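You operate a simulated robot arm through the tools that you are given. There is no shell and no other tool. Be economical: measure what you need, move in short steps, check, and stop when the job is done.

The job below is to be done with a simulated two-armed robot. You get a single attempt, and the scene is never put back.

## Task
Take the silver bracket and leave it on the middle of the green bench. Then shut the orange drawer. Then shut the blue drawer. Then put two of the brass plugs from the top of the blue bench on top of the green box there. Then stack the 24 air filter from the top of the grey table on top of the 36 air filter. Then take the brown banjo bolt and leave it on the front of the fluid bench. Then take the brass sensor on the top of the cream table and put it away on the middle of the green bench. Then fetch the white box from the top of the cream table and set it on the lower shelf of the yellow stand. Then put one of the shim tubes from the top of the cream table on the top of the yellow stand. Then take the cap off the bottle labelled "drum" on the top of the purple table and lay it down there. Then take the yellow funnel and put it on the top of the cream table. Do these in the order given. Set down upright: brass plug, shim tube.

It is judged by the outcome, as a careful person would: the job done as asked, and still so three seconds after it is handed in. It fails if anything else is knocked over, pushed out of place, dropped, spilled or broken. A push-on lid holds only when it is set on centred and level and pressed home; a screw cap is set on level and turned clockwise until tight.

## Robot
Two 7-joint arms with two-finger grippers on one trunk, on a base that drives. Base frame: it is fixed to the floor where the robot stands at the start and does not move with it; the origin is under the middle of the robot, x ahead of it, y to its left, z up. Readings come in m, rad, newtons and seconds.
The left shoulder is at the start at [0.078, 0.151, 0.963], the right one opposite. With the tool pointing down near the work surface each hand reaches from about 0.32 to 0.8 m from the robot's upright axis, wherever it stands, measured 20 degrees to its own side. Places, roughly: air filter [-3.5, -19.5, 1]; blue drawer [2.1, -17.7, 0.7]; bottle [2.5, -13.5, 1]; brass plug [2.75, -18, 0.75]; brass sensor (4x4x5 cm) [-0.1, -14.7, 0.9]; brown banjo bolt (2x2x4 cm) [-2.6, -14.7, 0.9]; front of the fluid bench (108x22 cm) [-4.94, -14.7, 0.84]; green box [2.75, -18.25, 0.75]; lower shelf of the yellow stand (24x22 cm) [-3.08, -17.78, 0.22]; middle of the green bench [0.8, 1.9, 0.7]; orange drawer [2.1, -16.1, 0.7]; shim tube [0.75, -15, 1]; silver bracket (9x5x5 cm) [0.7, 0, 0.7]; top of the cream table [0.4, -14.9, 0.8]; top of the yellow stand [-3.1, -17.8, 0.8]; white box [0, -15, 1]; yellow funnel (11x11x15 cm) [2.7, -13.8, 0.9]. Payload 2.54 kg a hand.
Tool frame (each hand has its own): the origin (TCP) lies between the finger pads and is the grasp point; the fingertips stand 0.03 m ahead of it; z points along the fingers, y is the line along which they close. Largest opening 0.116 m; the body of the gripper starts 0.095 m behind the TCP.
Orientation is that of the tool frame in the base frame, as a unit quaternion [w, x, y, z]. With the fingers straight down and closing along the base's y, the tool's x points along the base's -x, its y along +y and its z along -z.

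## Interface
- The arms move only by the tool move_arm. It takes "left_series", "right_series" or both (then of equal length, played together; a hand with none holds still); each is a list of rows, each an object (a shift or turn left out is 0, a gripper value left out holds the last) with "xyz": the shift along the tool's x, y, z in m, a list of three; "rotation": the turn, a rotation vector about the tool's x, y, z in rad, a list of three. In form: [{"xyz": [tx, ty, tz], "rotation": [wx, wy, wz]}, ...]. A call has 1 to 10 rows; each row is the pose to reach, as a shift and turn from the pose commanded when the call began, along the tool's axes at that moment. "left_grip" and "right_grip" are, for a hand that has rows, the finger opening in m, from 0 to 0.116, set as the call begins (left out, the last holds). A row lasts 0.2 s, in which the tool goes at most 0.05 m and 0.15 rad; a call with a longer step from one row to the next is refused whole, and so is a gripper value outside its range. Where a pose cannot be reached the arm comes as near as it can. A force on the tool above 40 N (or 10 N above the force at the start of the call, whichever is more), or a blocked arm, ends the call early, and 0.2 s more pass. Each finger travels about 0.072 m/s and halts on what it meets, pressing with about 27 N; the grip force reading is that of the motor and also rises with nothing between the fingers. The clock runs only during rows and for 0.2 s after the last one: add rows that repeat a pose to give the fingers time. It gives the time, the measured TCP pose, the force on the tool (base axes), the opening and the grip force at its end, in the units of the frame above (readings bear some noise), with the torque about the TCP (base axes, N m) and any sound that the robot's microphone picked up.
- Cameras (640 x 400 px; columns grow to the right, rows downward): "scene" is now at [0.1592, -0.0041, 1.1223]; the picture's right is [-0.05, -1.00, 0.00], its down [-0.20, 0.01, -0.98] and it looks along [0.98, -0.05, -0.20] (base axes); focal length 268 px, centre (320, 200). "left" rides on the left gripper at [0.069, 0.015, -0.122] in its tool frame; the picture's right is [-0.21, 0.98, 0.00], its down [-0.83, -0.18, -0.53] and it looks along [-0.52, -0.12, 0.85] (tool axes); focal length 251 px, centre (320, 200). "right" rides on the right gripper at [0.069, -0.015, -0.122] in its tool frame; the picture's right is [0.21, 0.98, 0.00], its down [-0.83, 0.18, -0.53] and it looks along [-0.52, 0.11, 0.85] (tool axes); focal length 251 px, centre (320, 200). There is no depth. A picture from a camera that has moved, and an enlarged one, comes with that camera's place and axes in the base frame and with its lens.
- snapshot(camera): a new picture of that camera. No time passes.
- raise_lower(by): slides the trunk up (or, below 0, down) by that many m; the arms and the scene camera ride with it, the base frame stays. It gives what a move gives, with no picture.
- roll_base(legs): drives the robot by 1 to 6 legs, each [ahead, left, turn to the left] in m, m and rad, along the robot's own axes; the way and the turn of a leg run together, so that a leg with both is an arc; at most 1.5 m and 3.142 rad a leg. The arms and the cameras ride along, it lands a little off, and it stops where it bumps. It gives what a move gives.
- pan_tilt(pan, tilt): turns the head with the scene camera to pan (to the left, within 1.396 rad either way) and tilt (down, from -0.506 to 1.204), counted from straight ahead of the robot. It gives what a move gives.
- close_up(camera, box): a new picture of the part [left, top, right, bottom] of that camera's present view, enlarged. No time passes.
- sign_off(): hands the job in; it is judged then, once.

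Go step by step. Nothing tells you exact positions but the pictures and the camera data: compare them with the known pose of the tool, close in by small moves and look again before you grip or let go. The budget is 535 turns and 316 pictures, counting those below and the enlarged ones. Unless the task says otherwise, let go and move clear before handing in, and close with one line.

The tools are called after ">>>" by a JSON object that holds its "method" and its "body". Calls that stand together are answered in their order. move_arm: Moves the arms, as the interface text tells. Its arguments: {"type":"object","properties":{"left_series":{"type":"array"},"left_grip":{"type":"number"},"right_series":{"type":"array"},"right_grip":{"type":"number"}},"required":[]} The other tools are called the same way: raise_lower (by) slides the trunk up or down; roll_base (legs) drives the base; pan_tilt (pan, tilt) turns the head that bears the scene camera; snapshot (camera) takes a picture; close_up (camera, box) takes an enlarged picture of a part of a camera's view; sign_off () hands the job in.

At the start:

```text
clock: 0.0
left_tcp_pos: [0.4457, 0.1804, 1.0238]
left_orientation: [0.0, -0.001, 1.0, 0.0]
left_force: [0.1, 0.4, 0.4]
left_torque: [-0.05, 0.0, -0.02]
left_gripper_width: 0.1159
left_grasp_force: 0.0
right_tcp_pos: [0.3091, -0.1227, 1.037]
right_orientation: [0.001, 0.001, 1.0, 0.001]
right_force: [-0.4, 0.1, -0.1]
right_torque: [0.0, -0.01, 0.01]
right_gripper_width: 0.1161
right_grasp_force: 0.1
trunk travel left (down, up): [-0.2, 0.089]
robot x, y, heading: [-0.0017, 0.0004, -0.001]
head pan, tilt: [-0.047, 0.199]
```

scene: 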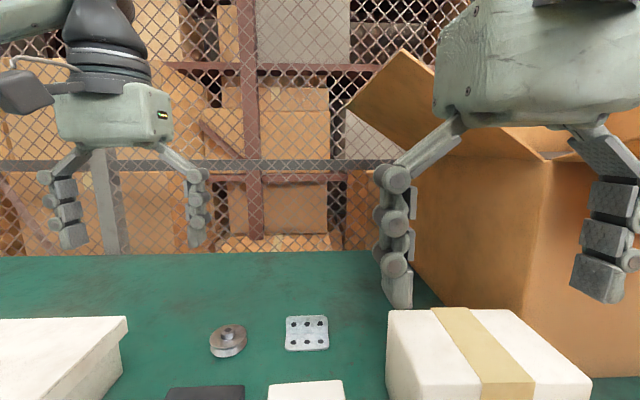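
right: 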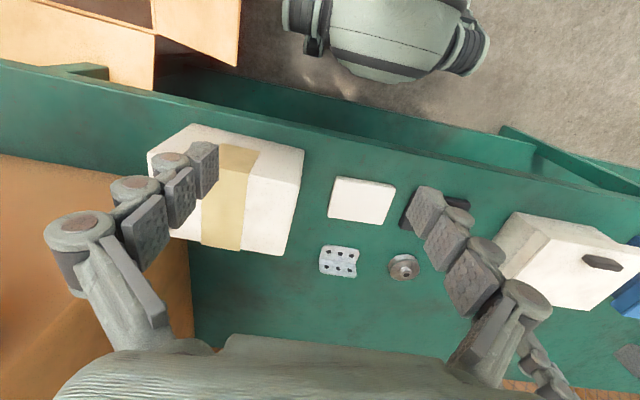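
left: 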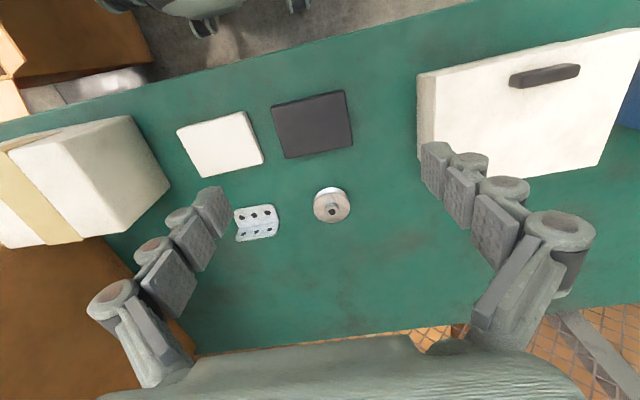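

The silver bracket lies on the green bench near [0.67, 0, 0.72]. I'll look at it up close before grasping.

>>> {"method": "close_up", "body": {"camera": "left", "box": [160, 150, 360, 275]}}

>>> {"method": "close_up", "body": {"camera": "scene", "box": [200, 290, 380, 400]}}

```text
3.20 times, centred on (260, 212) of left
camera zoom: at [0.3774, 0.1957, 1.1458], right [0.21, 0.98, 0.0], down [0.83, -0.18, 0.53], along [0.52, -0.11, -0.85], focal length 805 px, centre (512, 160)
```

zoom: 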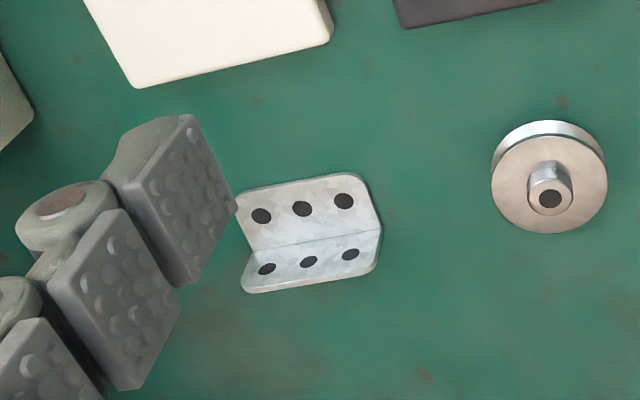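

```text
3.56 times, centred on (290, 345) of scene
camera zoom: at [0.1592, -0.0041, 1.1223], right [-0.05, -1.0, 0.0], down [-0.2, 0.01, -0.98], along [0.98, -0.05, -0.2], focal length 954 px, centre (427, -316)
```

zoom: 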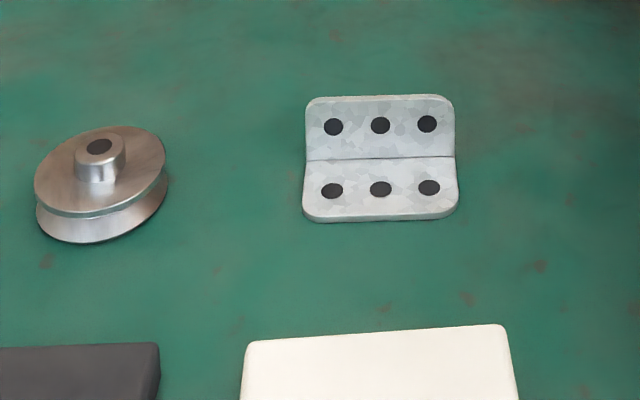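

The bracket's upright flange stands at about x=0.667, y=0, with the other flange lying toward me. I'll turn the left hand a quarter turn so it can pinch the upright flange, and move above it.

>>> {"method": "move_arm", "body": {"left_series": [{"xyz": [-0.02, -0.017, 0.008], "rotation": [0, 0, 0.145]}, {"xyz": [-0.04, -0.034, 0.016], "rotation": [0, 0, 0.29]}, {"xyz": [-0.06, -0.051, 0.024], "rotation": [0, 0, 0.435]}, {"xyz": [-0.08, -0.068, 0.032], "rotation": [0, 0, 0.58]}, {"xyz": [-0.1, -0.085, 0.04], "rotation": [0, 0, 0.725]}, {"xyz": [-0.12, -0.102, 0.048], "rotation": [0, 0, 0.87]}, {"xyz": [-0.14, -0.119, 0.056], "rotation": [0, 0, 1.015]}, {"xyz": [-0.16, -0.136, 0.064], "rotation": [0, 0, 1.16]}, {"xyz": [-0.18, -0.153, 0.072], "rotation": [0, 0, 1.305]}, {"xyz": [-0.2, -0.17, 0.08], "rotation": [0, 0, 1.45]}], "left_grip": 0.08}}

>>> {"method": "pan_tilt", "body": {"pan": 1.2, "tilt": 0.3}}

>>> {"method": "snapshot", "body": {"camera": "scene"}}

>>> {"method": "snapshot", "body": {"camera": "left"}}

```text
clock: 2.2
left_tcp_pos: [0.6467, 0.0115, 0.9435]
left_orientation: [0.0, 0.663, 0.748, 0.0]
left_force: [0.0, -1.0, 0.5]
left_torque: [-0.02, 0.0, 0.02]
left_gripper_width: 0.0802
left_grasp_force: 0.1
right_tcp_pos: [0.3099, -0.1235, 1.0368]
right_orientation: [0.001, 0.0, 1.0, 0.001]
right_force: [0.3, 0.1, 0.5]
right_torque: [0.03, 0.02, 0.03]
right_gripper_width: 0.1161
right_grasp_force: 0.1
trunk travel left (down, up): [-0.2, 0.089]
robot x, y, heading: [0.0014, -0.0035, -0.001]
head pan, tilt: [-0.047, 0.199]
```

```text
clock: 3.6
left_tcp_pos: [0.6457, 0.0115, 0.9443]
left_orientation: [0.0, 0.662, 0.749, 0.001]
left_force: [0.0, 0.0, -1.2]
left_torque: [0.02, 0.02, -0.03]
left_gripper_width: 0.08
left_grasp_force: 0.0
right_tcp_pos: [0.311, -0.123, 1.0369]
right_orientation: [0.0, -0.001, 1.0, 0.001]
right_force: [-0.4, -0.6, -0.1]
right_torque: [-0.05, 0.0, -0.01]
right_gripper_width: 0.116
right_grasp_force: 0.1
trunk travel left (down, up): [-0.2, 0.089]
robot x, y, heading: [-0.0016, 0.001, 0.001]
head pan, tilt: [1.201, 0.3]
```

```text
310 pictures are left
camera scene: at [0.0999, 0.0872, 1.1129], right [0.93, -0.36, 0.0], down [-0.11, -0.28, -0.96], along [0.35, 0.89, -0.3], focal length 268 px, centre (320, 200)
```

scene: 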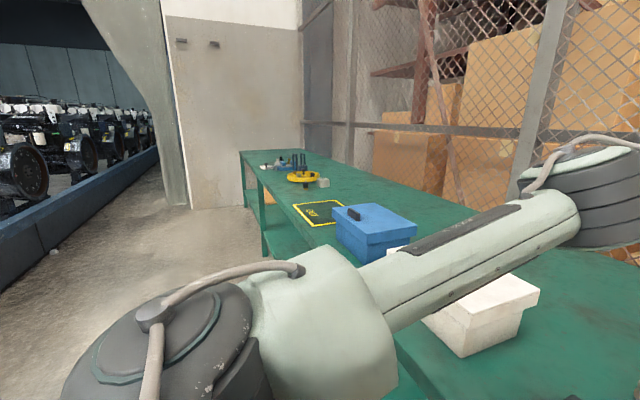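

```text
309 pictures are left
camera left: at [0.6531, 0.082, 1.066], right [1.0, -0.09, 0.0], down [-0.08, -0.84, 0.53], along [-0.05, -0.53, -0.85], focal length 251 px, centre (320, 200)
```

left: 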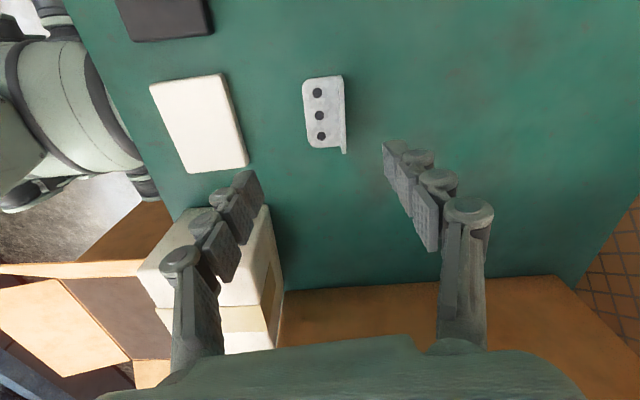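

Let me look more closely at the left part of the bench, to find its "middle".

>>> {"method": "close_up", "body": {"camera": "scene", "box": [220, 130, 420, 255]}}

>>> {"method": "close_up", "body": {"camera": "left", "box": [250, 60, 410, 160]}}

```text
3.20 times, centred on (320, 192) of scene
camera zoom: at [0.0999, 0.0872, 1.1129], right [0.93, -0.36, 0.0], down [-0.11, -0.28, -0.96], along [0.35, 0.89, -0.3], focal length 859 px, centre (320, 224)
```

zoom: 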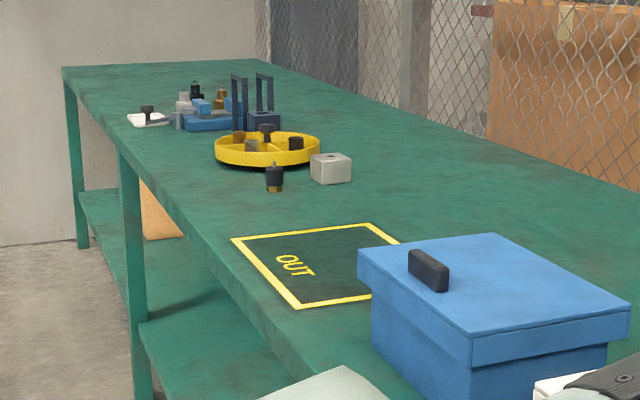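

```text
4.00 times, centred on (330, 110) of left
camera zoom: at [0.6531, 0.082, 1.066], right [1.0, -0.09, 0.0], down [-0.08, -0.84, 0.53], along [-0.05, -0.53, -0.85], focal length 1006 px, centre (280, 560)
```

zoom: 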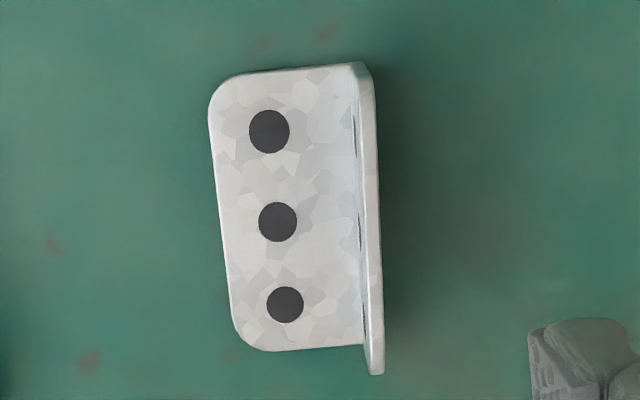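

The hand needs about 0.12 rad more turn and a small shift before it goes down. The bracket looks aligned with the y axis, centred at about [0.672, 0.006].

>>> {"method": "move_arm", "body": {"left_series": [{"xyz": [-0.0086, 0.025, 0.0], "rotation": [0, 0, 0.12]}, {"xyz": [-0.0086, 0.025, 0.045], "rotation": [0, 0, 0.12]}, {"xyz": [-0.0086, 0.025, 0.09], "rotation": [0, 0, 0.12]}, {"xyz": [-0.0086, 0.025, 0.134], "rotation": [0, 0, 0.12]}]}}

>>> {"method": "snapshot", "body": {"camera": "left"}}

```text
clock: 4.6
left_tcp_pos: [0.6743, 0.0053, 0.8095]
left_orientation: [0.002, 0.707, 0.708, 0.0]
left_force: [-0.4, 1.2, 0.3]
left_torque: [0.0, 0.0, 0.03]
left_gripper_width: 0.0801
left_grasp_force: 0.0
right_tcp_pos: [0.3107, -0.1224, 1.0356]
right_orientation: [0.0, 0.001, 1.0, 0.001]
right_force: [0.5, 0.8, 0.0]
right_torque: [0.01, 0.01, 0.0]
right_gripper_width: 0.1158
right_grasp_force: 0.0
trunk travel left (down, up): [-0.2, 0.089]
robot x, y, heading: [-0.0027, -0.001, 0.001]
head pan, tilt: [1.201, 0.3]
```

```text
306 pictures are left
camera left: at [0.6887, 0.0736, 0.9316], right [0.98, -0.21, 0.0], down [-0.18, -0.83, 0.53], along [-0.11, -0.52, -0.84], focal length 251 px, centre (320, 200)
```

left: 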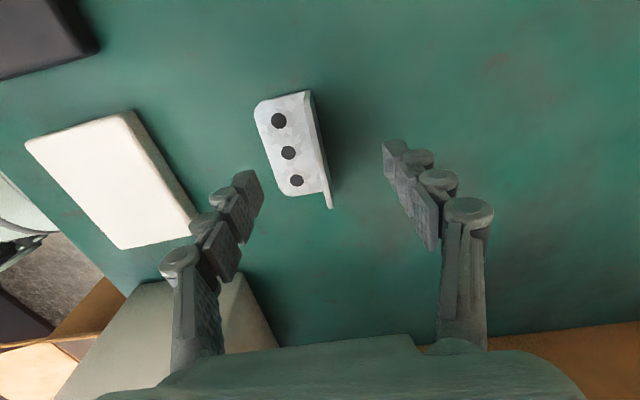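

The flange lies between the fingers, so I'll go down and grip it.

>>> {"method": "move_arm", "body": {"left_series": [{"xyz": [0.0, 0.001, 0.022]}, {"xyz": [0.0, 0.001, 0.045]}]}}

>>> {"method": "move_arm", "body": {"left_grip": 0.0, "left_series": [{"xyz": [0, 0, 0]}, {"xyz": [0, 0, 0]}, {"xyz": [0, 0, 0]}, {"xyz": [0, 0, 0]}, {"xyz": [0, 0, 0]}]}}

>>> {"method": "snapshot", "body": {"camera": "left"}}

```text
clock: 5.2
left_tcp_pos: [0.6745, 0.0052, 0.7658]
left_orientation: [0.0, 0.707, 0.707, 0.0]
left_force: [-0.6, -0.1, -0.4]
left_torque: [0.0, -0.01, -0.02]
left_gripper_width: 0.0804
left_grasp_force: 0.1
right_tcp_pos: [0.3104, -0.1222, 1.0349]
right_orientation: [0.0, 0.0, 1.0, 0.001]
right_force: [-0.9, -0.6, 0.3]
right_torque: [0.02, -0.02, -0.01]
right_gripper_width: 0.116
right_grasp_force: 0.1
trunk travel left (down, up): [-0.2, 0.089]
robot x, y, heading: [-0.0012, -0.0043, 0.003]
head pan, tilt: [1.201, 0.3]
```

```text
clock: 6.4
left_tcp_pos: [0.6748, 0.006, 0.7668]
left_orientation: [0.0, 0.707, 0.708, 0.0]
left_force: [-0.1, -0.7, -0.3]
left_torque: [-0.06, 0.05, -0.03]
left_gripper_width: 0.0059
left_grasp_force: 26.5
right_tcp_pos: [0.3106, -0.1228, 1.0378]
right_orientation: [0.0, 0.0, 1.0, 0.001]
right_force: [-0.7, -0.4, 0.0]
right_torque: [0.0, -0.01, 0.01]
right_gripper_width: 0.1158
right_grasp_force: 0.0
trunk travel left (down, up): [-0.2, 0.089]
robot x, y, heading: [0.0005, -0.0001, -0.0]
head pan, tilt: [1.201, 0.3]
```

```text
305 pictures are left
camera left: at [0.6891, 0.0735, 0.8881], right [0.98, -0.21, 0.0], down [-0.18, -0.83, 0.53], along [-0.11, -0.52, -0.85], focal length 251 px, centre (320, 200)
```

left: 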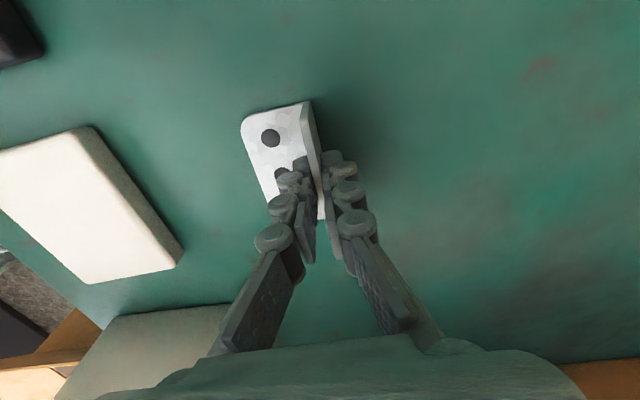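

Gripped. I'll lift well clear, pull in a little and drive left along the bench.

>>> {"method": "move_arm", "body": {"left_series": [{"xyz": [0, 0, -0.045]}, {"xyz": [0, 0, -0.09]}, {"xyz": [0, -0.02, -0.135]}, {"xyz": [0, -0.05, -0.17]}, {"xyz": [0, -0.08, -0.2]}, {"xyz": [0, -0.12, -0.22]}, {"xyz": [0.04, -0.14, -0.23]}]}}

>>> {"method": "roll_base", "body": {"legs": [[0, 1.35, 0]]}}

>>> {"method": "pan_tilt", "body": {"pan": 0.4, "tilt": 0.5}}

>>> {"method": "snapshot", "body": {"camera": "scene"}}

```text
clock: 8.0
left_tcp_pos: [0.5329, 0.0457, 0.995]
left_orientation: [0.001, 0.706, 0.708, 0.0]
left_force: [-0.4, 0.0, -2.5]
left_torque: [0.0, -0.05, -0.03]
left_gripper_width: 0.0058
left_grasp_force: 26.9
right_tcp_pos: [0.3108, -0.1233, 1.0363]
right_orientation: [0.0, 0.0, 1.0, 0.0]
right_force: [0.3, -0.4, -0.4]
right_torque: [-0.02, -0.05, 0.0]
right_gripper_width: 0.1162
right_grasp_force: 0.0
trunk travel left (down, up): [-0.2, 0.089]
robot x, y, heading: [-0.0015, -0.0001, -0.001]
head pan, tilt: [1.201, 0.3]
```

```text
clock: 21.1
left_tcp_pos: [0.5369, 1.3769, 0.997]
left_orientation: [0.001, 0.708, 0.706, 0.0]
left_force: [0.3, 0.4, -2.1]
left_torque: [-0.01, 0.03, 0.0]
left_gripper_width: 0.0061
left_grasp_force: 26.3
right_tcp_pos: [0.3123, 1.2095, 1.0365]
right_orientation: [0.0, 0.003, 1.0, 0.001]
right_force: [-0.1, 0.1, -1.0]
right_torque: [-0.01, -0.01, 0.02]
right_gripper_width: 0.116
right_grasp_force: 0.1
trunk travel left (down, up): [-0.2, 0.089]
robot x, y, heading: [0.002, 1.3326, -0.004]
head pan, tilt: [1.201, 0.3]
```

```text
clock: 22.2
left_tcp_pos: [0.536, 1.3775, 0.9963]
left_orientation: [0.0, 0.708, 0.707, 0.001]
left_force: [-0.1, 0.1, -2.4]
left_torque: [0.0, -0.02, 0.01]
left_gripper_width: 0.006
left_grasp_force: 27.1
right_tcp_pos: [0.3121, 1.2108, 1.0371]
right_orientation: [0.001, 0.003, 1.0, 0.001]
right_force: [0.1, 0.4, 0.1]
right_torque: [-0.05, 0.01, -0.01]
right_gripper_width: 0.1158
right_grasp_force: 0.1
trunk travel left (down, up): [-0.2, 0.089]
robot x, y, heading: [-0.0038, 1.3344, -0.002]
head pan, tilt: [0.4, 0.499]
```

```text
304 pictures are left
camera scene: at [0.1526, 1.3691, 1.0944], right [0.39, -0.92, 0.0], down [-0.44, -0.18, -0.88], along [0.81, 0.34, -0.48], focal length 268 px, centre (320, 200)
```

scene: 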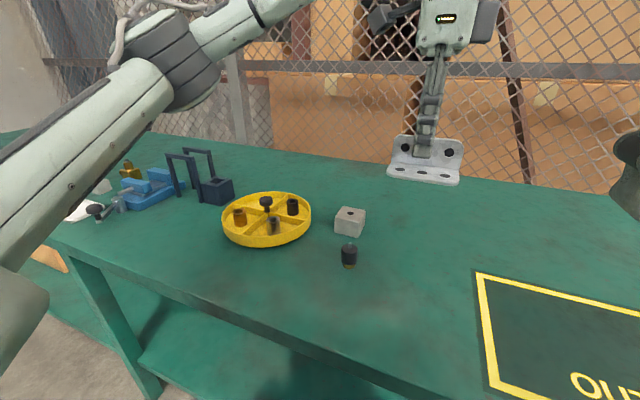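

The clear space behind the yellow tray, near [0.77, 1.85], matches the middle of the bench. I'll drive left a bit more and look.

>>> {"method": "roll_base", "body": {"legs": [[0.03, 0.38, 0]]}}

>>> {"method": "snapshot", "body": {"camera": "scene"}}

>>> {"method": "snapshot", "body": {"camera": "left"}}

```text
clock: 26.5
left_tcp_pos: [0.5666, 1.7708, 0.9958]
left_orientation: [-0.001, 0.707, 0.708, 0.0]
left_force: [-0.4, -0.3, -1.9]
left_torque: [-0.04, -0.04, 0.01]
left_gripper_width: 0.0059
left_grasp_force: 27.8
right_tcp_pos: [0.343, 1.6026, 1.037]
right_orientation: [0.0, 0.001, 1.0, 0.001]
right_force: [0.2, -0.6, 0.1]
right_torque: [-0.02, 0.0, 0.0]
right_gripper_width: 0.1162
right_grasp_force: 0.1
trunk travel left (down, up): [-0.2, 0.089]
robot x, y, heading: [0.0345, 1.7247, 0.001]
head pan, tilt: [0.4, 0.499]
```

```text
303 pictures are left
camera scene: at [0.1833, 1.7608, 1.0944], right [0.39, -0.92, 0.0], down [-0.44, -0.19, -0.88], along [0.81, 0.34, -0.48], focal length 268 px, centre (320, 200)
```

scene: 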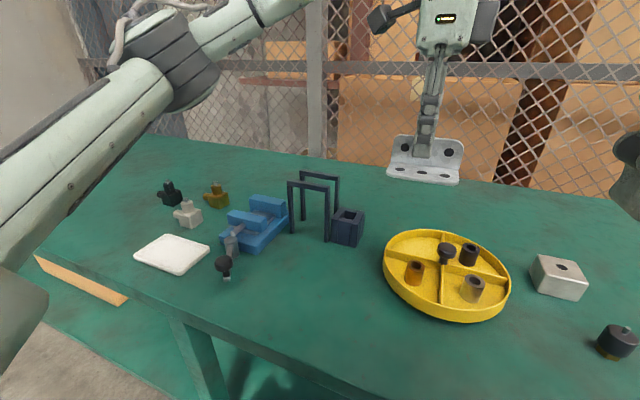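

```text
302 pictures are left
camera left: at [0.582, 1.8383, 1.118], right [0.98, -0.21, 0.0], down [-0.18, -0.83, 0.53], along [-0.11, -0.52, -0.85], focal length 251 px, centre (320, 200)
```

left: 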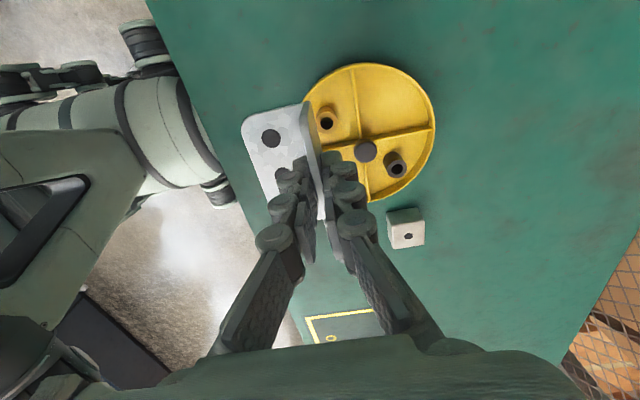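

Free spot at about [0.80, 1.82], behind tray and right of the black box. I'll move over it and lower partway.

>>> {"method": "move_arm", "body": {"left_series": [{"xyz": [0.01, 0.047, 0]}, {"xyz": [0.02, 0.094, 0.0]}, {"xyz": [0.03, 0.14, 0.0]}, {"xyz": [0.04, 0.187, 0.0]}, {"xyz": [0.049, 0.233, 0.0]}, {"xyz": [0.049, 0.233, 0.045]}, {"xyz": [0.049, 0.233, 0.09]}, {"xyz": [0.049, 0.233, 0.135]}, {"xyz": [0.049, 0.233, 0.17]}]}}

>>> {"method": "snapshot", "body": {"camera": "scene"}}

>>> {"method": "snapshot", "body": {"camera": "left"}}

```text
clock: 28.5
left_tcp_pos: [0.7821, 1.8306, 0.8353]
left_orientation: [0.001, 0.706, 0.708, -0.001]
left_force: [-0.6, 0.5, -2.7]
left_torque: [-0.06, -0.04, 0.0]
left_gripper_width: 0.0061
left_grasp_force: 27.1
left hand out of reach, approached as far as the arm can: row 4, 5, 6, 7, 8, 9
right_tcp_pos: [0.3448, 1.6025, 1.0373]
right_orientation: [-0.001, 0.001, 1.0, 0.001]
right_force: [0.6, 0.5, -0.2]
right_torque: [-0.03, 0.03, -0.03]
right_gripper_width: 0.1159
right_grasp_force: 0.1
trunk travel left (down, up): [-0.2, 0.089]
robot x, y, heading: [0.0361, 1.724, -0.001]
head pan, tilt: [0.4, 0.499]
```

```text
301 pictures are left
camera scene: at [0.184, 1.7619, 1.0942], right [0.39, -0.92, 0.0], down [-0.44, -0.19, -0.88], along [0.81, 0.34, -0.48], focal length 268 px, centre (320, 200)
```

scene: 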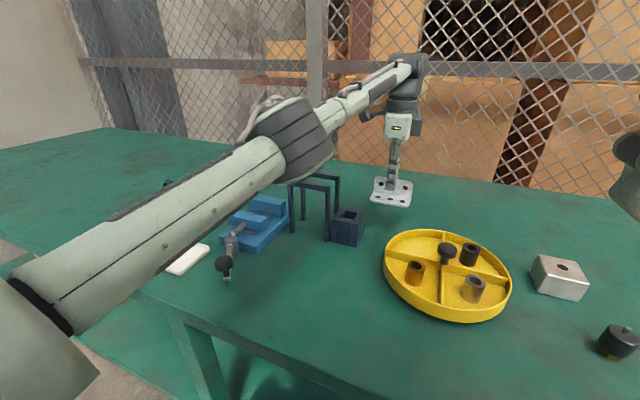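

```text
300 pictures are left
camera left: at [0.797, 1.8993, 0.9567], right [0.98, -0.21, 0.0], down [-0.18, -0.83, 0.53], along [-0.11, -0.52, -0.84], focal length 251 px, centre (320, 200)
```

left: 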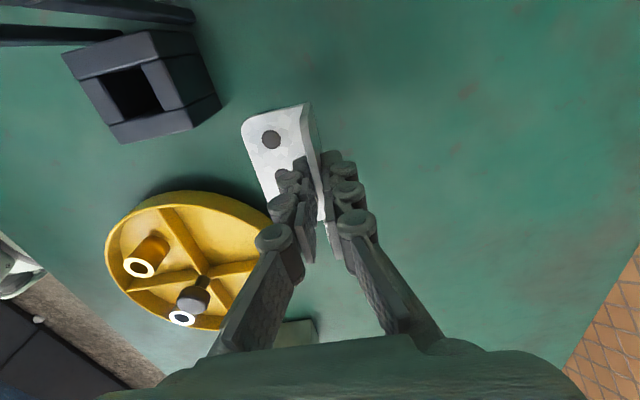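

>>> {"method": "move_arm", "body": {"left_series": [{"xyz": [0, -0.01, 0.03]}, {"xyz": [0, -0.02, 0.05]}]}}

>>> {"method": "close_up", "body": {"camera": "scene", "box": [320, 120, 480, 220]}}

```text
clock: 29.1
left_tcp_pos: [0.7616, 1.8288, 0.785]
left_orientation: [0.0, 0.706, 0.708, 0.001]
left_force: [-0.2, -0.4, -2.4]
left_torque: [0.03, -0.02, 0.02]
left_gripper_width: 0.0061
left_grasp_force: 27.4
right_tcp_pos: [0.3433, 1.6017, 1.0368]
right_orientation: [-0.001, 0.0, 1.0, 0.001]
right_force: [0.8, -0.5, 0.1]
right_torque: [0.01, 0.01, -0.03]
right_gripper_width: 0.1157
right_grasp_force: 0.1
trunk travel left (down, up): [-0.2, 0.089]
robot x, y, heading: [0.0326, 1.7235, -0.006]
head pan, tilt: [0.4, 0.499]
```

```text
4.00 times, centred on (400, 170) of scene
camera zoom: at [0.1835, 1.7609, 1.0944], right [0.39, -0.92, 0.0], down [-0.44, -0.19, -0.88], along [0.81, 0.34, -0.48], focal length 1074 px, centre (0, 320)
```

zoom: 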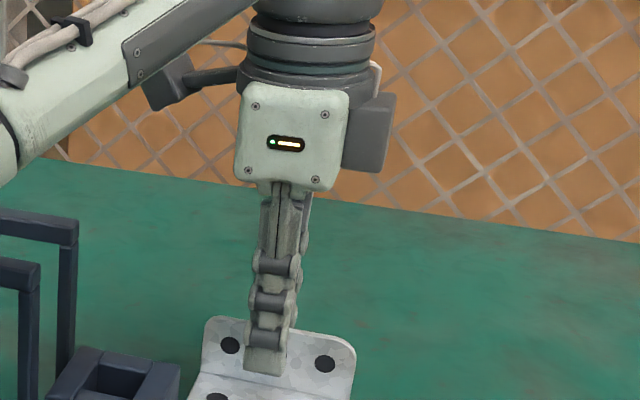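

I'll shift slightly away from the black box and lower until it touches.

>>> {"method": "move_arm", "body": {"left_series": [{"xyz": [-0.015, 0.022, 0.0]}, {"xyz": [-0.015, 0.022, 0.01]}, {"xyz": [-0.015, 0.022, 0.017]}]}}

>>> {"method": "snapshot", "body": {"camera": "left"}}

```text
clock: 29.9
left_tcp_pos: [0.783, 1.8139, 0.7675]
left_orientation: [0.0, 0.707, 0.708, 0.0]
left_force: [-0.1, -0.6, -3.6]
left_torque: [0.01, -0.03, 0.03]
left_gripper_width: 0.0061
left_grasp_force: 26.7
right_tcp_pos: [0.3428, 1.6025, 1.0368]
right_orientation: [0.0, 0.001, 1.0, 0.001]
right_force: [-1.4, 0.0, 0.3]
right_torque: [-0.01, 0.03, 0.0]
right_gripper_width: 0.1159
right_grasp_force: 0.1
trunk travel left (down, up): [-0.2, 0.089]
robot x, y, heading: [0.0333, 1.7277, -0.008]
head pan, tilt: [0.4, 0.499]
```

```text
298 pictures are left
camera left: at [0.7982, 1.882, 0.8886], right [0.98, -0.21, 0.0], down [-0.18, -0.83, 0.53], along [-0.11, -0.52, -0.85], focal length 251 px, centre (320, 200)
```

left: 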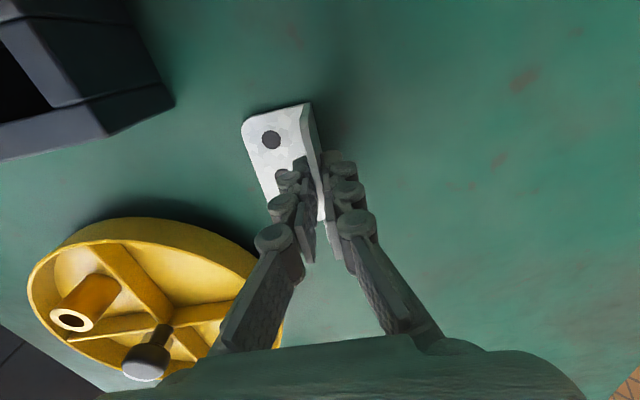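

>>> {"method": "move_arm", "body": {"left_series": [{"xyz": [0, 0, 0.0015]}, {"xyz": [0, 0, 0.0015]}]}}

>>> {"method": "move_arm", "body": {"left_grip": 0.05, "left_series": [{"xyz": [0, 0, 0]}, {"xyz": [0, 0, 0]}, {"xyz": [0, 0, -0.03]}, {"xyz": [0, 0, -0.075]}, {"xyz": [0, 0, -0.12]}, {"xyz": [0, -0.04, -0.15]}, {"xyz": [0, -0.08, -0.18]}, {"xyz": [0, -0.12, -0.2]}]}}

>>> {"method": "snapshot", "body": {"camera": "scene"}}

```text
clock: 30.5
left_tcp_pos: [0.7827, 1.8135, 0.7665]
left_orientation: [0.001, 0.707, 0.707, 0.0]
left_force: [0.5, 0.2, 0.6]
left_torque: [0.08, 0.0, -0.01]
left_gripper_width: 0.0062
left_grasp_force: 26.8
right_tcp_pos: [0.3442, 1.6016, 1.0362]
right_orientation: [0.0, 0.001, 1.0, 0.001]
right_force: [-0.3, -0.2, -0.6]
right_torque: [0.03, -0.01, -0.02]
right_gripper_width: 0.1161
right_grasp_force: 0.1
trunk travel left (down, up): [-0.2, 0.089]
robot x, y, heading: [0.0348, 1.7267, 0.002]
head pan, tilt: [0.4, 0.499]
```

```text
clock: 32.3
left_tcp_pos: [0.7276, 1.7984, 0.9993]
left_orientation: [-0.002, 0.707, 0.707, 0.0]
left_force: [0.3, -1.3, 0.9]
left_torque: [0.01, -0.06, 0.02]
left_gripper_width: 0.0502
left_grasp_force: 0.0
left hand out of reach, approached as far as the arm can: row 5, 6, 7, 8
right_tcp_pos: [0.3391, 1.6011, 1.0377]
right_orientation: [0.003, 0.001, 1.0, 0.001]
right_force: [-0.5, -0.7, 0.0]
right_torque: [-0.03, -0.08, 0.02]
right_gripper_width: 0.1158
right_grasp_force: 0.1
trunk travel left (down, up): [-0.2, 0.089]
robot x, y, heading: [0.0341, 1.7208, 0.0]
head pan, tilt: [0.4, 0.499]
```

```text
297 pictures are left
camera scene: at [0.1803, 1.7603, 1.0952], right [0.39, -0.92, 0.0], down [-0.44, -0.19, -0.88], along [0.81, 0.34, -0.48], focal length 268 px, centre (320, 200)
```

scene: 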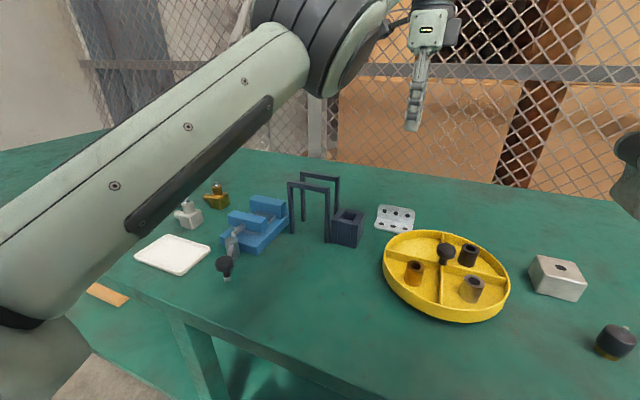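

Bracket placed. Now I'll fold the left hand back to its start pose and look behind for the long drive to the drawers (around y −16 to −18).

>>> {"method": "move_arm", "body": {"left_grip": 0.1, "left_series": [{"xyz": [0.01, -0.028, 0], "rotation": [0, 0, -0.149]}, {"xyz": [0.02, -0.056, 0], "rotation": [0, 0, -0.298]}, {"xyz": [0.03, -0.084, 0], "rotation": [0, 0, -0.447]}, {"xyz": [0.04, -0.112, 0], "rotation": [0, 0, -0.596]}, {"xyz": [0.05, -0.14, 0], "rotation": [0, 0, -0.745]}, {"xyz": [0.06, -0.168, 0], "rotation": [0, 0, -0.894]}, {"xyz": [0.07, -0.196, 0], "rotation": [0, 0, -1.043]}, {"xyz": [0.08, -0.224, 0], "rotation": [0, 0, -1.192]}, {"xyz": [0.09, -0.252, -0.02], "rotation": [0, 0, -1.341]}, {"xyz": [0.1, -0.29, -0.03], "rotation": [0, 0, -1.49]}]}}

>>> {"method": "pan_tilt", "body": {"pan": -1.39, "tilt": 0.15}}

>>> {"method": "snapshot", "body": {"camera": "scene"}}

```text
clock: 34.5
left_tcp_pos: [0.6792, 1.6916, 1.0356]
left_orientation: [0.001, 0.042, 0.999, 0.0]
left_force: [0.1, -0.7, 0.1]
left_torque: [0.01, -0.02, 0.01]
left_gripper_width: 0.1
left_grasp_force: 0.1
left hand out of reach, approached as far as the arm can: row 1, 2, 3, 4, 5, 6, 7, 8, 9, 10
right_tcp_pos: [0.3434, 1.6019, 1.036]
right_orientation: [0.001, 0.001, 1.0, 0.0]
right_force: [0.2, -0.4, -0.3]
right_torque: [0.0, -0.06, 0.05]
right_gripper_width: 0.1162
right_grasp_force: 0.0
trunk travel left (down, up): [-0.2, 0.089]
robot x, y, heading: [0.0323, 1.7271, -0.002]
head pan, tilt: [0.4, 0.499]
```

```text
clock: 36.3
left_tcp_pos: [0.6791, 1.6921, 1.0354]
left_orientation: [0.0, 0.042, 0.999, 0.0]
left_force: [0.6, 0.3, 0.1]
left_torque: [-0.02, 0.0, -0.02]
left_gripper_width: 0.1002
left_grasp_force: 0.1
right_tcp_pos: [0.3423, 1.602, 1.0364]
right_orientation: [0.001, 0.001, 1.0, 0.001]
right_force: [0.2, -0.2, -0.7]
right_torque: [-0.03, -0.02, 0.06]
right_gripper_width: 0.1159
right_grasp_force: 0.0
trunk travel left (down, up): [-0.2, 0.089]
robot x, y, heading: [0.0352, 1.7217, -0.007]
head pan, tilt: [-1.389, 0.15]
```

```text
296 pictures are left
camera scene: at [0.1159, 1.6342, 1.1268], right [-0.98, -0.18, 0.0], down [-0.03, 0.15, -0.99], along [0.18, -0.97, -0.15], focal length 268 px, centre (320, 200)
```

scene: 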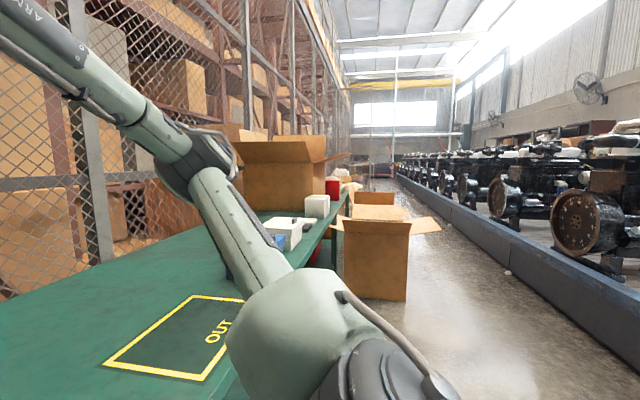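

The left arm did not retract properly. I'll pull it back in small steps, then back away from the bench.

>>> {"method": "move_arm", "body": {"left_series": [{"xyz": [0.04, 0.03, 0], "rotation": [0, 0, -0.08]}, {"xyz": [0.08, 0.06, 0], "rotation": [0, 0, -0.08]}, {"xyz": [0.12, 0.09, 0], "rotation": [0, 0, -0.08]}, {"xyz": [0.16, 0.12, 0], "rotation": [0, 0, -0.08]}, {"xyz": [0.2, 0.15, 0], "rotation": [0, 0, -0.08]}, {"xyz": [0.24, 0.18, 0], "rotation": [0, 0, -0.08]}, {"xyz": [0.27, 0.18, 0], "rotation": [0, 0, -0.08]}]}}

>>> {"method": "roll_base", "body": {"legs": [[-0.75, 0, 0], [0, 0, -1.571]]}}

>>> {"method": "pan_tilt", "body": {"pan": 0, "tilt": 0.2}}

>>> {"method": "snapshot", "body": {"camera": "scene"}}

```text
clock: 37.9
left_tcp_pos: [0.4207, 1.8912, 1.0406]
left_orientation: [0.0, 0.0, 1.0, 0.0]
left_force: [0.2, -0.1, -0.6]
left_torque: [-0.03, 0.04, 0.01]
left_gripper_width: 0.1
left_grasp_force: 0.1
right_tcp_pos: [0.3427, 1.6025, 1.0371]
right_orientation: [0.001, 0.002, 1.0, 0.001]
right_force: [0.0, 1.3, 0.4]
right_torque: [-0.03, 0.03, -0.02]
right_gripper_width: 0.1161
right_grasp_force: 0.1
trunk travel left (down, up): [-0.2, 0.089]
robot x, y, heading: [0.0332, 1.7261, 0.0]
head pan, tilt: [-1.389, 0.15]
```

```text
clock: 45.8
left_tcp_pos: [-0.5404, 1.3435, 1.0405]
left_orientation: [0.0, 0.701, 0.713, -0.001]
left_force: [0.3, 0.7, -0.4]
left_torque: [0.01, 0.01, -0.04]
left_gripper_width: 0.1
left_grasp_force: 0.1
right_tcp_pos: [-0.8306, 1.4156, 1.0367]
right_orientation: [0.001, 0.701, 0.713, 0.001]
right_force: [-0.6, -0.2, -0.1]
right_torque: [0.03, -0.02, 0.01]
right_gripper_width: 0.116
right_grasp_force: 0.2
trunk travel left (down, up): [-0.2, 0.089]
robot x, y, heading: [-0.7114, 1.7308, -1.552]
head pan, tilt: [-1.389, 0.15]
```

```text
clock: 47.3
left_tcp_pos: [-0.5411, 1.3445, 1.0408]
left_orientation: [0.0, 0.7, 0.714, 0.0]
left_force: [0.3, -0.2, 0.3]
left_torque: [0.0, -0.02, 0.04]
left_gripper_width: 0.0999
left_grasp_force: 0.2
right_tcp_pos: [-0.83, 1.4165, 1.0364]
right_orientation: [0.0, 0.701, 0.713, 0.0]
right_force: [0.5, -0.5, -1.3]
right_torque: [-0.03, -0.01, 0.0]
right_gripper_width: 0.1161
right_grasp_force: 0.0
trunk travel left (down, up): [-0.2, 0.089]
robot x, y, heading: [-0.7113, 1.7272, -1.552]
head pan, tilt: [0.0, 0.201]
```

```text
295 pictures are left
camera scene: at [-0.7128, 1.5675, 1.1222], right [-1.0, -0.02, 0.0], down [0.0, 0.2, -0.98], along [0.02, -0.98, -0.2], focal length 268 px, centre (320, 200)
```

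scene: 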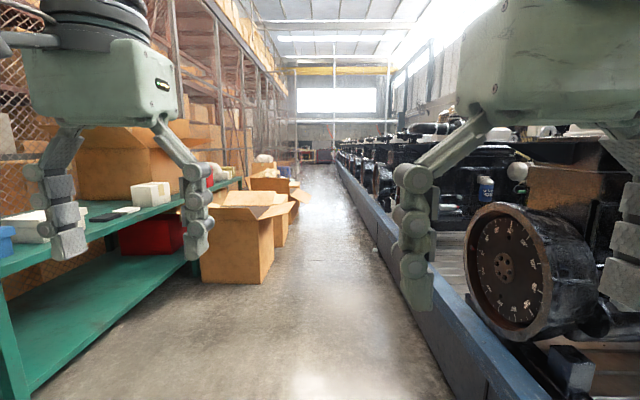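

The aisle ahead is clear; cartons stand on the left. I'll shift slightly right and drive along it.

>>> {"method": "roll_base", "body": {"legs": [[0, -0.07, -0.019], [1.5, 0, 0], [1.5, 0, 0], [1.5, 0, 0]]}}

>>> {"method": "snapshot", "body": {"camera": "scene"}}

```text
clock: 62.5
left_tcp_pos: [-0.7177, -1.6224, 1.0397]
left_orientation: [-0.001, 0.718, 0.696, 0.0]
left_force: [-0.5, -0.6, 0.5]
left_torque: [0.02, 0.0, 0.02]
left_gripper_width: 0.1001
left_grasp_force: 0.0
right_tcp_pos: [-1.0039, -1.5344, 1.0359]
right_orientation: [-0.001, 0.719, 0.695, 0.0]
right_force: [0.0, 0.0, 0.1]
right_torque: [-0.01, 0.02, 0.01]
right_gripper_width: 0.1161
right_grasp_force: 0.1
trunk travel left (down, up): [-0.2, 0.089]
robot x, y, heading: [-0.8727, -1.2293, -1.599]
head pan, tilt: [0.0, 0.201]
stopped in leg 3: the robot was blocked; the commanded pose is now the measured one
```

```text
294 pictures are left
camera scene: at [-0.8787, -1.3904, 1.1223], right [-1.0, 0.03, 0.0], down [0.01, 0.2, -0.98], along [-0.03, -0.98, -0.2], focal length 268 px, centre (320, 200)
```

scene: 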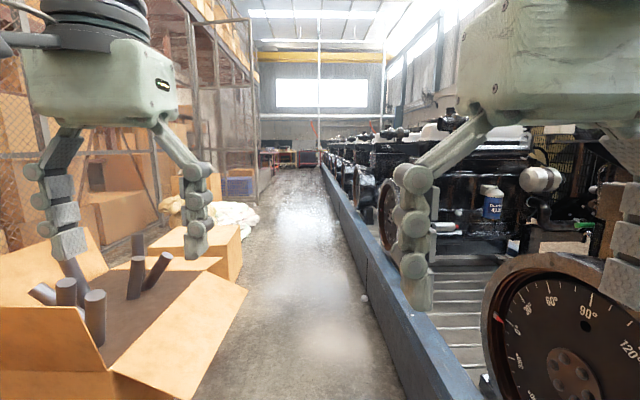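

Something blocked the base. I'll look down on both sides.

>>> {"method": "pan_tilt", "body": {"pan": 0.5, "tilt": 1.1}}

>>> {"method": "snapshot", "body": {"camera": "scene"}}

>>> {"method": "pan_tilt", "body": {"pan": -0.6, "tilt": 1.1}}

>>> {"method": "snapshot", "body": {"camera": "scene"}}

```text
clock: 63.7
left_tcp_pos: [-0.7169, -1.6226, 1.041]
left_orientation: [-0.001, 0.718, 0.696, 0.0]
left_force: [0.2, 0.9, -1.5]
left_torque: [0.0, -0.02, -0.01]
left_gripper_width: 0.0998
left_grasp_force: 0.1
right_tcp_pos: [-1.0041, -1.5344, 1.0372]
right_orientation: [0.0, 0.719, 0.695, 0.0]
right_force: [-0.7, -0.6, -0.2]
right_torque: [-0.01, -0.01, 0.03]
right_gripper_width: 0.1159
right_grasp_force: 0.1
trunk travel left (down, up): [-0.2, 0.089]
robot x, y, heading: [-0.874, -1.2343, -1.606]
head pan, tilt: [0.499, 1.1]
```

```text
293 pictures are left
camera scene: at [-0.8473, -1.3538, 1.0468], right [-0.89, -0.45, 0.0], down [-0.4, 0.8, -0.45], along [0.2, -0.41, -0.89], focal length 268 px, centre (320, 200)
```

scene: 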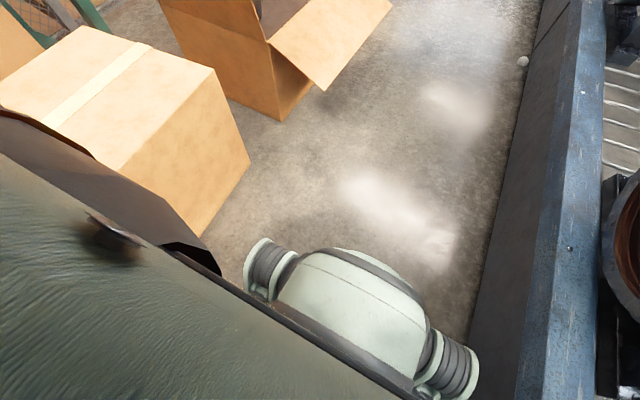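

```text
clock: 65.0
left_tcp_pos: [-0.7179, -1.622, 1.0409]
left_orientation: [-0.001, 0.718, 0.696, 0.0]
left_force: [-0.2, -0.2, 0.4]
left_torque: [-0.01, 0.02, 0.02]
left_gripper_width: 0.1001
left_grasp_force: 0.0
right_tcp_pos: [-1.0072, -1.5354, 1.0365]
right_orientation: [-0.002, 0.718, 0.696, -0.002]
right_force: [-57.8, -13.5, 4.9]
right_torque: [2.0, -7.23, 3.9]
right_gripper_width: 0.1159
right_grasp_force: 0.0
trunk travel left (down, up): [-0.2, 0.089]
robot x, y, heading: [-0.8719, -1.2315, -1.601]
head pan, tilt: [-0.6, 1.1]
```

```text
292 pictures are left
camera scene: at [-0.8761, -1.3602, 1.0467], right [-1.0, 0.01, 0.0], down [0.01, 0.89, -0.45], along [-0.01, -0.45, -0.89], focal length 268 px, centre (320, 200)
```

scene: 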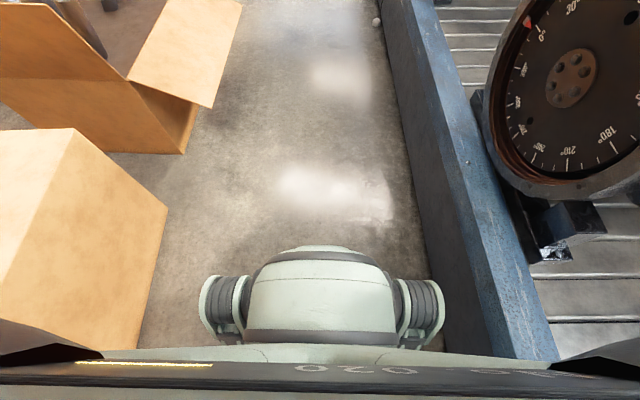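

The head seems to have leaned on the right gripper, so I'll recentre it. The robot had drifted toward the kerb on the right, so I'll move left a little and straighten.

>>> {"method": "pan_tilt", "body": {"pan": 0.0, "tilt": 0.9}}

>>> {"method": "roll_base", "body": {"legs": [[0, 0.06, 0.03]]}}

>>> {"method": "snapshot", "body": {"camera": "scene"}}

```text
clock: 66.0
left_tcp_pos: [-0.7176, -1.6218, 1.0407]
left_orientation: [0.0, 0.718, 0.696, 0.0]
left_force: [0.0, 0.2, -0.9]
left_torque: [0.01, 0.0, 0.03]
left_gripper_width: 0.1
left_grasp_force: 0.0
right_tcp_pos: [-1.0041, -1.5351, 1.0363]
right_orientation: [0.001, 0.718, 0.696, -0.002]
right_force: [-13.6, 3.5, 6.0]
right_torque: [-0.11, -1.74, 0.86]
right_gripper_width: 0.116
right_grasp_force: 0.2
trunk travel left (down, up): [-0.2, 0.089]
robot x, y, heading: [-0.8704, -1.2301, -1.605]
head pan, tilt: [0.0, 0.901]
```

```text
clock: 67.3
left_tcp_pos: [-0.6475, -1.6183, 1.0402]
left_orientation: [0.0, 0.708, 0.706, 0.0]
left_force: [-0.1, -0.7, 0.0]
left_torque: [-0.01, 0.02, 0.01]
left_gripper_width: 0.1002
left_grasp_force: 0.1
right_tcp_pos: [-0.9371, -1.54, 1.0369]
right_orientation: [0.0, 0.708, 0.706, 0.0]
right_force: [-10.8, 5.8, 2.4]
right_torque: [-0.41, -1.39, 0.71]
right_gripper_width: 0.1159
right_grasp_force: 0.1
trunk travel left (down, up): [-0.2, 0.089]
robot x, y, heading: [-0.8141, -1.2263, -1.574]
head pan, tilt: [0.0, 0.901]
```

```text
291 pictures are left
camera scene: at [-0.8131, -1.3733, 1.0597], right [-1.0, -0.04, 0.0], down [-0.03, 0.79, -0.61], along [0.02, -0.61, -0.79], focal length 268 px, centre (320, 200)
```

scene: 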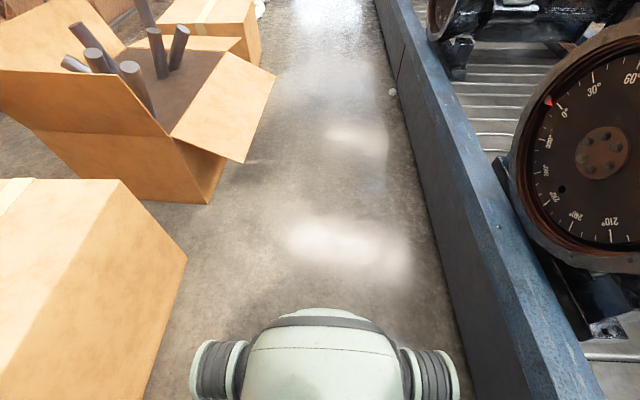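

The head still touches the right gripper. I'll move both hands a bit further ahead, which also brings the elbows in, then check the right side.

>>> {"method": "move_arm", "body": {"left_series": [{"xyz": [-0.04, 0, 0]}, {"xyz": [-0.08, 0, 0]}, {"xyz": [-0.12, 0, 0]}, {"xyz": [-0.15, 0, 0]}, {"xyz": [-0.15, 0, 0]}, {"xyz": [-0.15, 0, 0]}], "right_series": [{"xyz": [-0.04, -0.01, 0]}, {"xyz": [-0.08, -0.02, 0]}, {"xyz": [-0.12, -0.03, 0]}, {"xyz": [-0.16, -0.03, 0]}, {"xyz": [-0.2, -0.03, 0]}, {"xyz": [-0.23, -0.03, 0]}]}}

>>> {"method": "pan_tilt", "body": {"pan": -1.2, "tilt": 0.5}}

>>> {"method": "snapshot", "body": {"camera": "scene"}}

```text
clock: 68.7
left_tcp_pos: [-0.6499, -1.7682, 1.0429]
left_orientation: [0.0, 0.708, 0.706, 0.0]
left_force: [-0.5, -0.6, -0.1]
left_torque: [0.02, 0.05, 0.0]
left_gripper_width: 0.0998
left_grasp_force: 0.0
right_tcp_pos: [-0.9704, -1.7695, 1.0381]
right_orientation: [0.0, 0.709, 0.706, 0.0]
right_force: [-0.1, 0.1, -0.3]
right_torque: [0.02, 0.02, 0.0]
right_gripper_width: 0.1162
right_grasp_force: 0.0
trunk travel left (down, up): [-0.2, 0.089]
robot x, y, heading: [-0.8116, -1.228, -1.572]
head pan, tilt: [0.0, 0.901]
```

```text
clock: 70.1
left_tcp_pos: [-0.6494, -1.7687, 1.0428]
left_orientation: [0.0, 0.708, 0.706, 0.0]
left_force: [0.8, 0.2, 0.5]
left_torque: [0.0, -0.02, 0.06]
left_gripper_width: 0.0999
left_grasp_force: 0.0
right_tcp_pos: [-0.9694, -1.7676, 1.0391]
right_orientation: [0.0, 0.709, 0.705, 0.0]
right_force: [0.7, 0.6, 0.0]
right_torque: [-0.03, -0.03, 0.01]
right_gripper_width: 0.1162
right_grasp_force: 0.0
trunk travel left (down, up): [-0.2, 0.089]
robot x, y, heading: [-0.8131, -1.2301, -1.569]
head pan, tilt: [-1.201, 0.499]
```

```text
290 pictures are left
camera scene: at [-0.9011, -1.3312, 1.0944], right [-0.36, 0.93, 0.0], down [0.45, 0.17, -0.88], along [-0.82, -0.31, -0.48], focal length 268 px, centre (320, 200)
```

scene: 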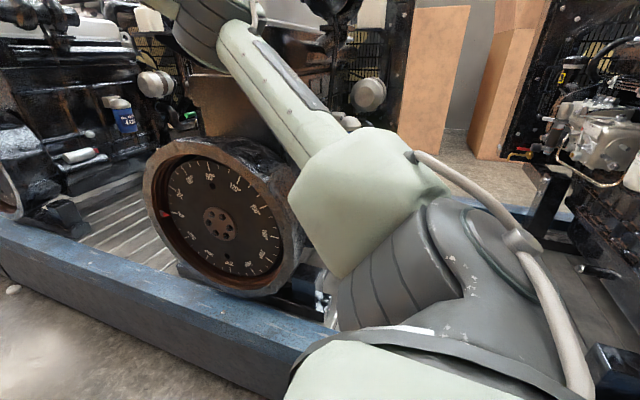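

Elbow seems clear of the engines now. I'll drive on along a line about x = −0.86.

>>> {"method": "pan_tilt", "body": {"pan": 0, "tilt": 0.9}}

>>> {"method": "roll_base", "body": {"legs": [[0.1, -0.055, 0], [0.6, 0, 0]]}}

>>> {"method": "snapshot", "body": {"camera": "scene"}}

```text
clock: 71.5
left_tcp_pos: [-0.6499, -1.7687, 1.0419]
left_orientation: [0.0, 0.708, 0.706, 0.0]
left_force: [-0.2, -0.5, -0.5]
left_torque: [-0.02, 0.01, -0.02]
left_gripper_width: 0.0998
left_grasp_force: 0.2
right_tcp_pos: [-0.9693, -1.7681, 1.0397]
right_orientation: [0.002, 0.709, 0.706, 0.001]
right_force: [-0.8, 0.4, 0.0]
right_torque: [0.01, 0.01, -0.02]
right_gripper_width: 0.1159
right_grasp_force: 0.1
trunk travel left (down, up): [-0.2, 0.089]
robot x, y, heading: [-0.8186, -1.2301, -1.577]
head pan, tilt: [0.0, 0.901]
```

```text
clock: 75.7
left_tcp_pos: [-0.7156, -2.4785, 1.0422]
left_orientation: [-0.001, 0.71, 0.705, 0.0]
left_force: [-0.1, -0.1, -0.2]
left_torque: [0.02, 0.0, 0.01]
left_gripper_width: 0.1
left_grasp_force: 0.1
right_tcp_pos: [-1.0337, -2.4753, 1.0394]
right_orientation: [0.0, 0.71, 0.704, 0.001]
right_force: [-0.6, 0.0, 0.4]
right_torque: [0.01, 0.01, 0.0]
right_gripper_width: 0.1165
right_grasp_force: 0.0
trunk travel left (down, up): [-0.2, 0.089]
robot x, y, heading: [-0.8727, -1.9363, -1.584]
head pan, tilt: [0.0, 0.901]
```

```text
289 pictures are left
camera scene: at [-0.8787, -2.0823, 1.0605], right [-1.0, 0.01, 0.0], down [0.01, 0.78, -0.62], along [-0.01, -0.62, -0.78], focal length 268 px, centre (320, 200)
```

scene: 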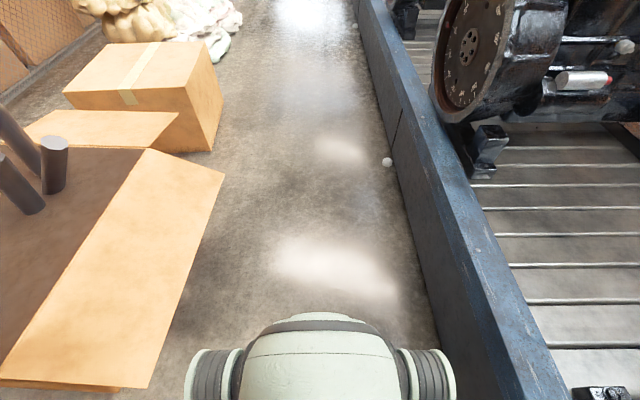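

>>> {"method": "roll_base", "body": {"legs": [[0, -0.025, 0.013]]}}

>>> {"method": "roll_base", "body": {"legs": [[0.6, 0, 0]]}}

>>> {"method": "snapshot", "body": {"camera": "scene"}}

```text
clock: 76.6
left_tcp_pos: [-0.733, -2.4757, 1.0431]
left_orientation: [0.0, 0.705, 0.709, 0.001]
left_force: [-0.1, 0.1, 0.5]
left_torque: [-0.01, 0.01, 0.01]
left_gripper_width: 0.1001
left_grasp_force: 0.0
right_tcp_pos: [-1.0509, -2.4771, 1.0389]
right_orientation: [0.001, 0.705, 0.709, 0.001]
right_force: [-0.1, 0.3, -0.5]
right_torque: [0.0, 0.02, -0.03]
right_gripper_width: 0.116
right_grasp_force: 0.1
trunk travel left (down, up): [-0.2, 0.089]
robot x, y, heading: [-0.898, -1.9383, -1.569]
head pan, tilt: [0.0, 0.901]
```

```text
clock: 80.0
left_tcp_pos: [-0.7305, -3.0735, 1.0426]
left_orientation: [0.0, 0.706, 0.709, 0.0]
left_force: [-0.4, 0.4, -0.8]
left_torque: [0.0, 0.02, 0.01]
left_gripper_width: 0.1
left_grasp_force: 0.1
right_tcp_pos: [-1.0489, -3.0754, 1.038]
right_orientation: [0.001, 0.706, 0.708, 0.001]
right_force: [-0.1, 0.3, 0.0]
right_torque: [-0.01, -0.02, 0.02]
right_gripper_width: 0.1159
right_grasp_force: 0.1
trunk travel left (down, up): [-0.2, 0.089]
robot x, y, heading: [-0.8948, -2.5369, -1.569]
head pan, tilt: [0.0, 0.901]
```

```text
288 pictures are left
camera scene: at [-0.8993, -2.6795, 1.0605], right [-1.0, 0.0, 0.0], down [0.0, 0.78, -0.62], along [0.0, -0.62, -0.78], focal length 268 px, centre (320, 200)
```

scene: 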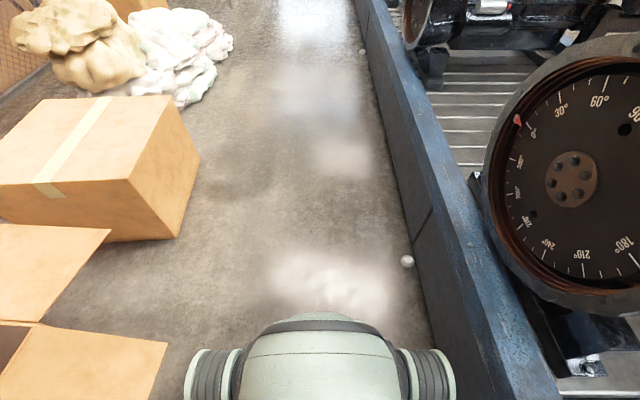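

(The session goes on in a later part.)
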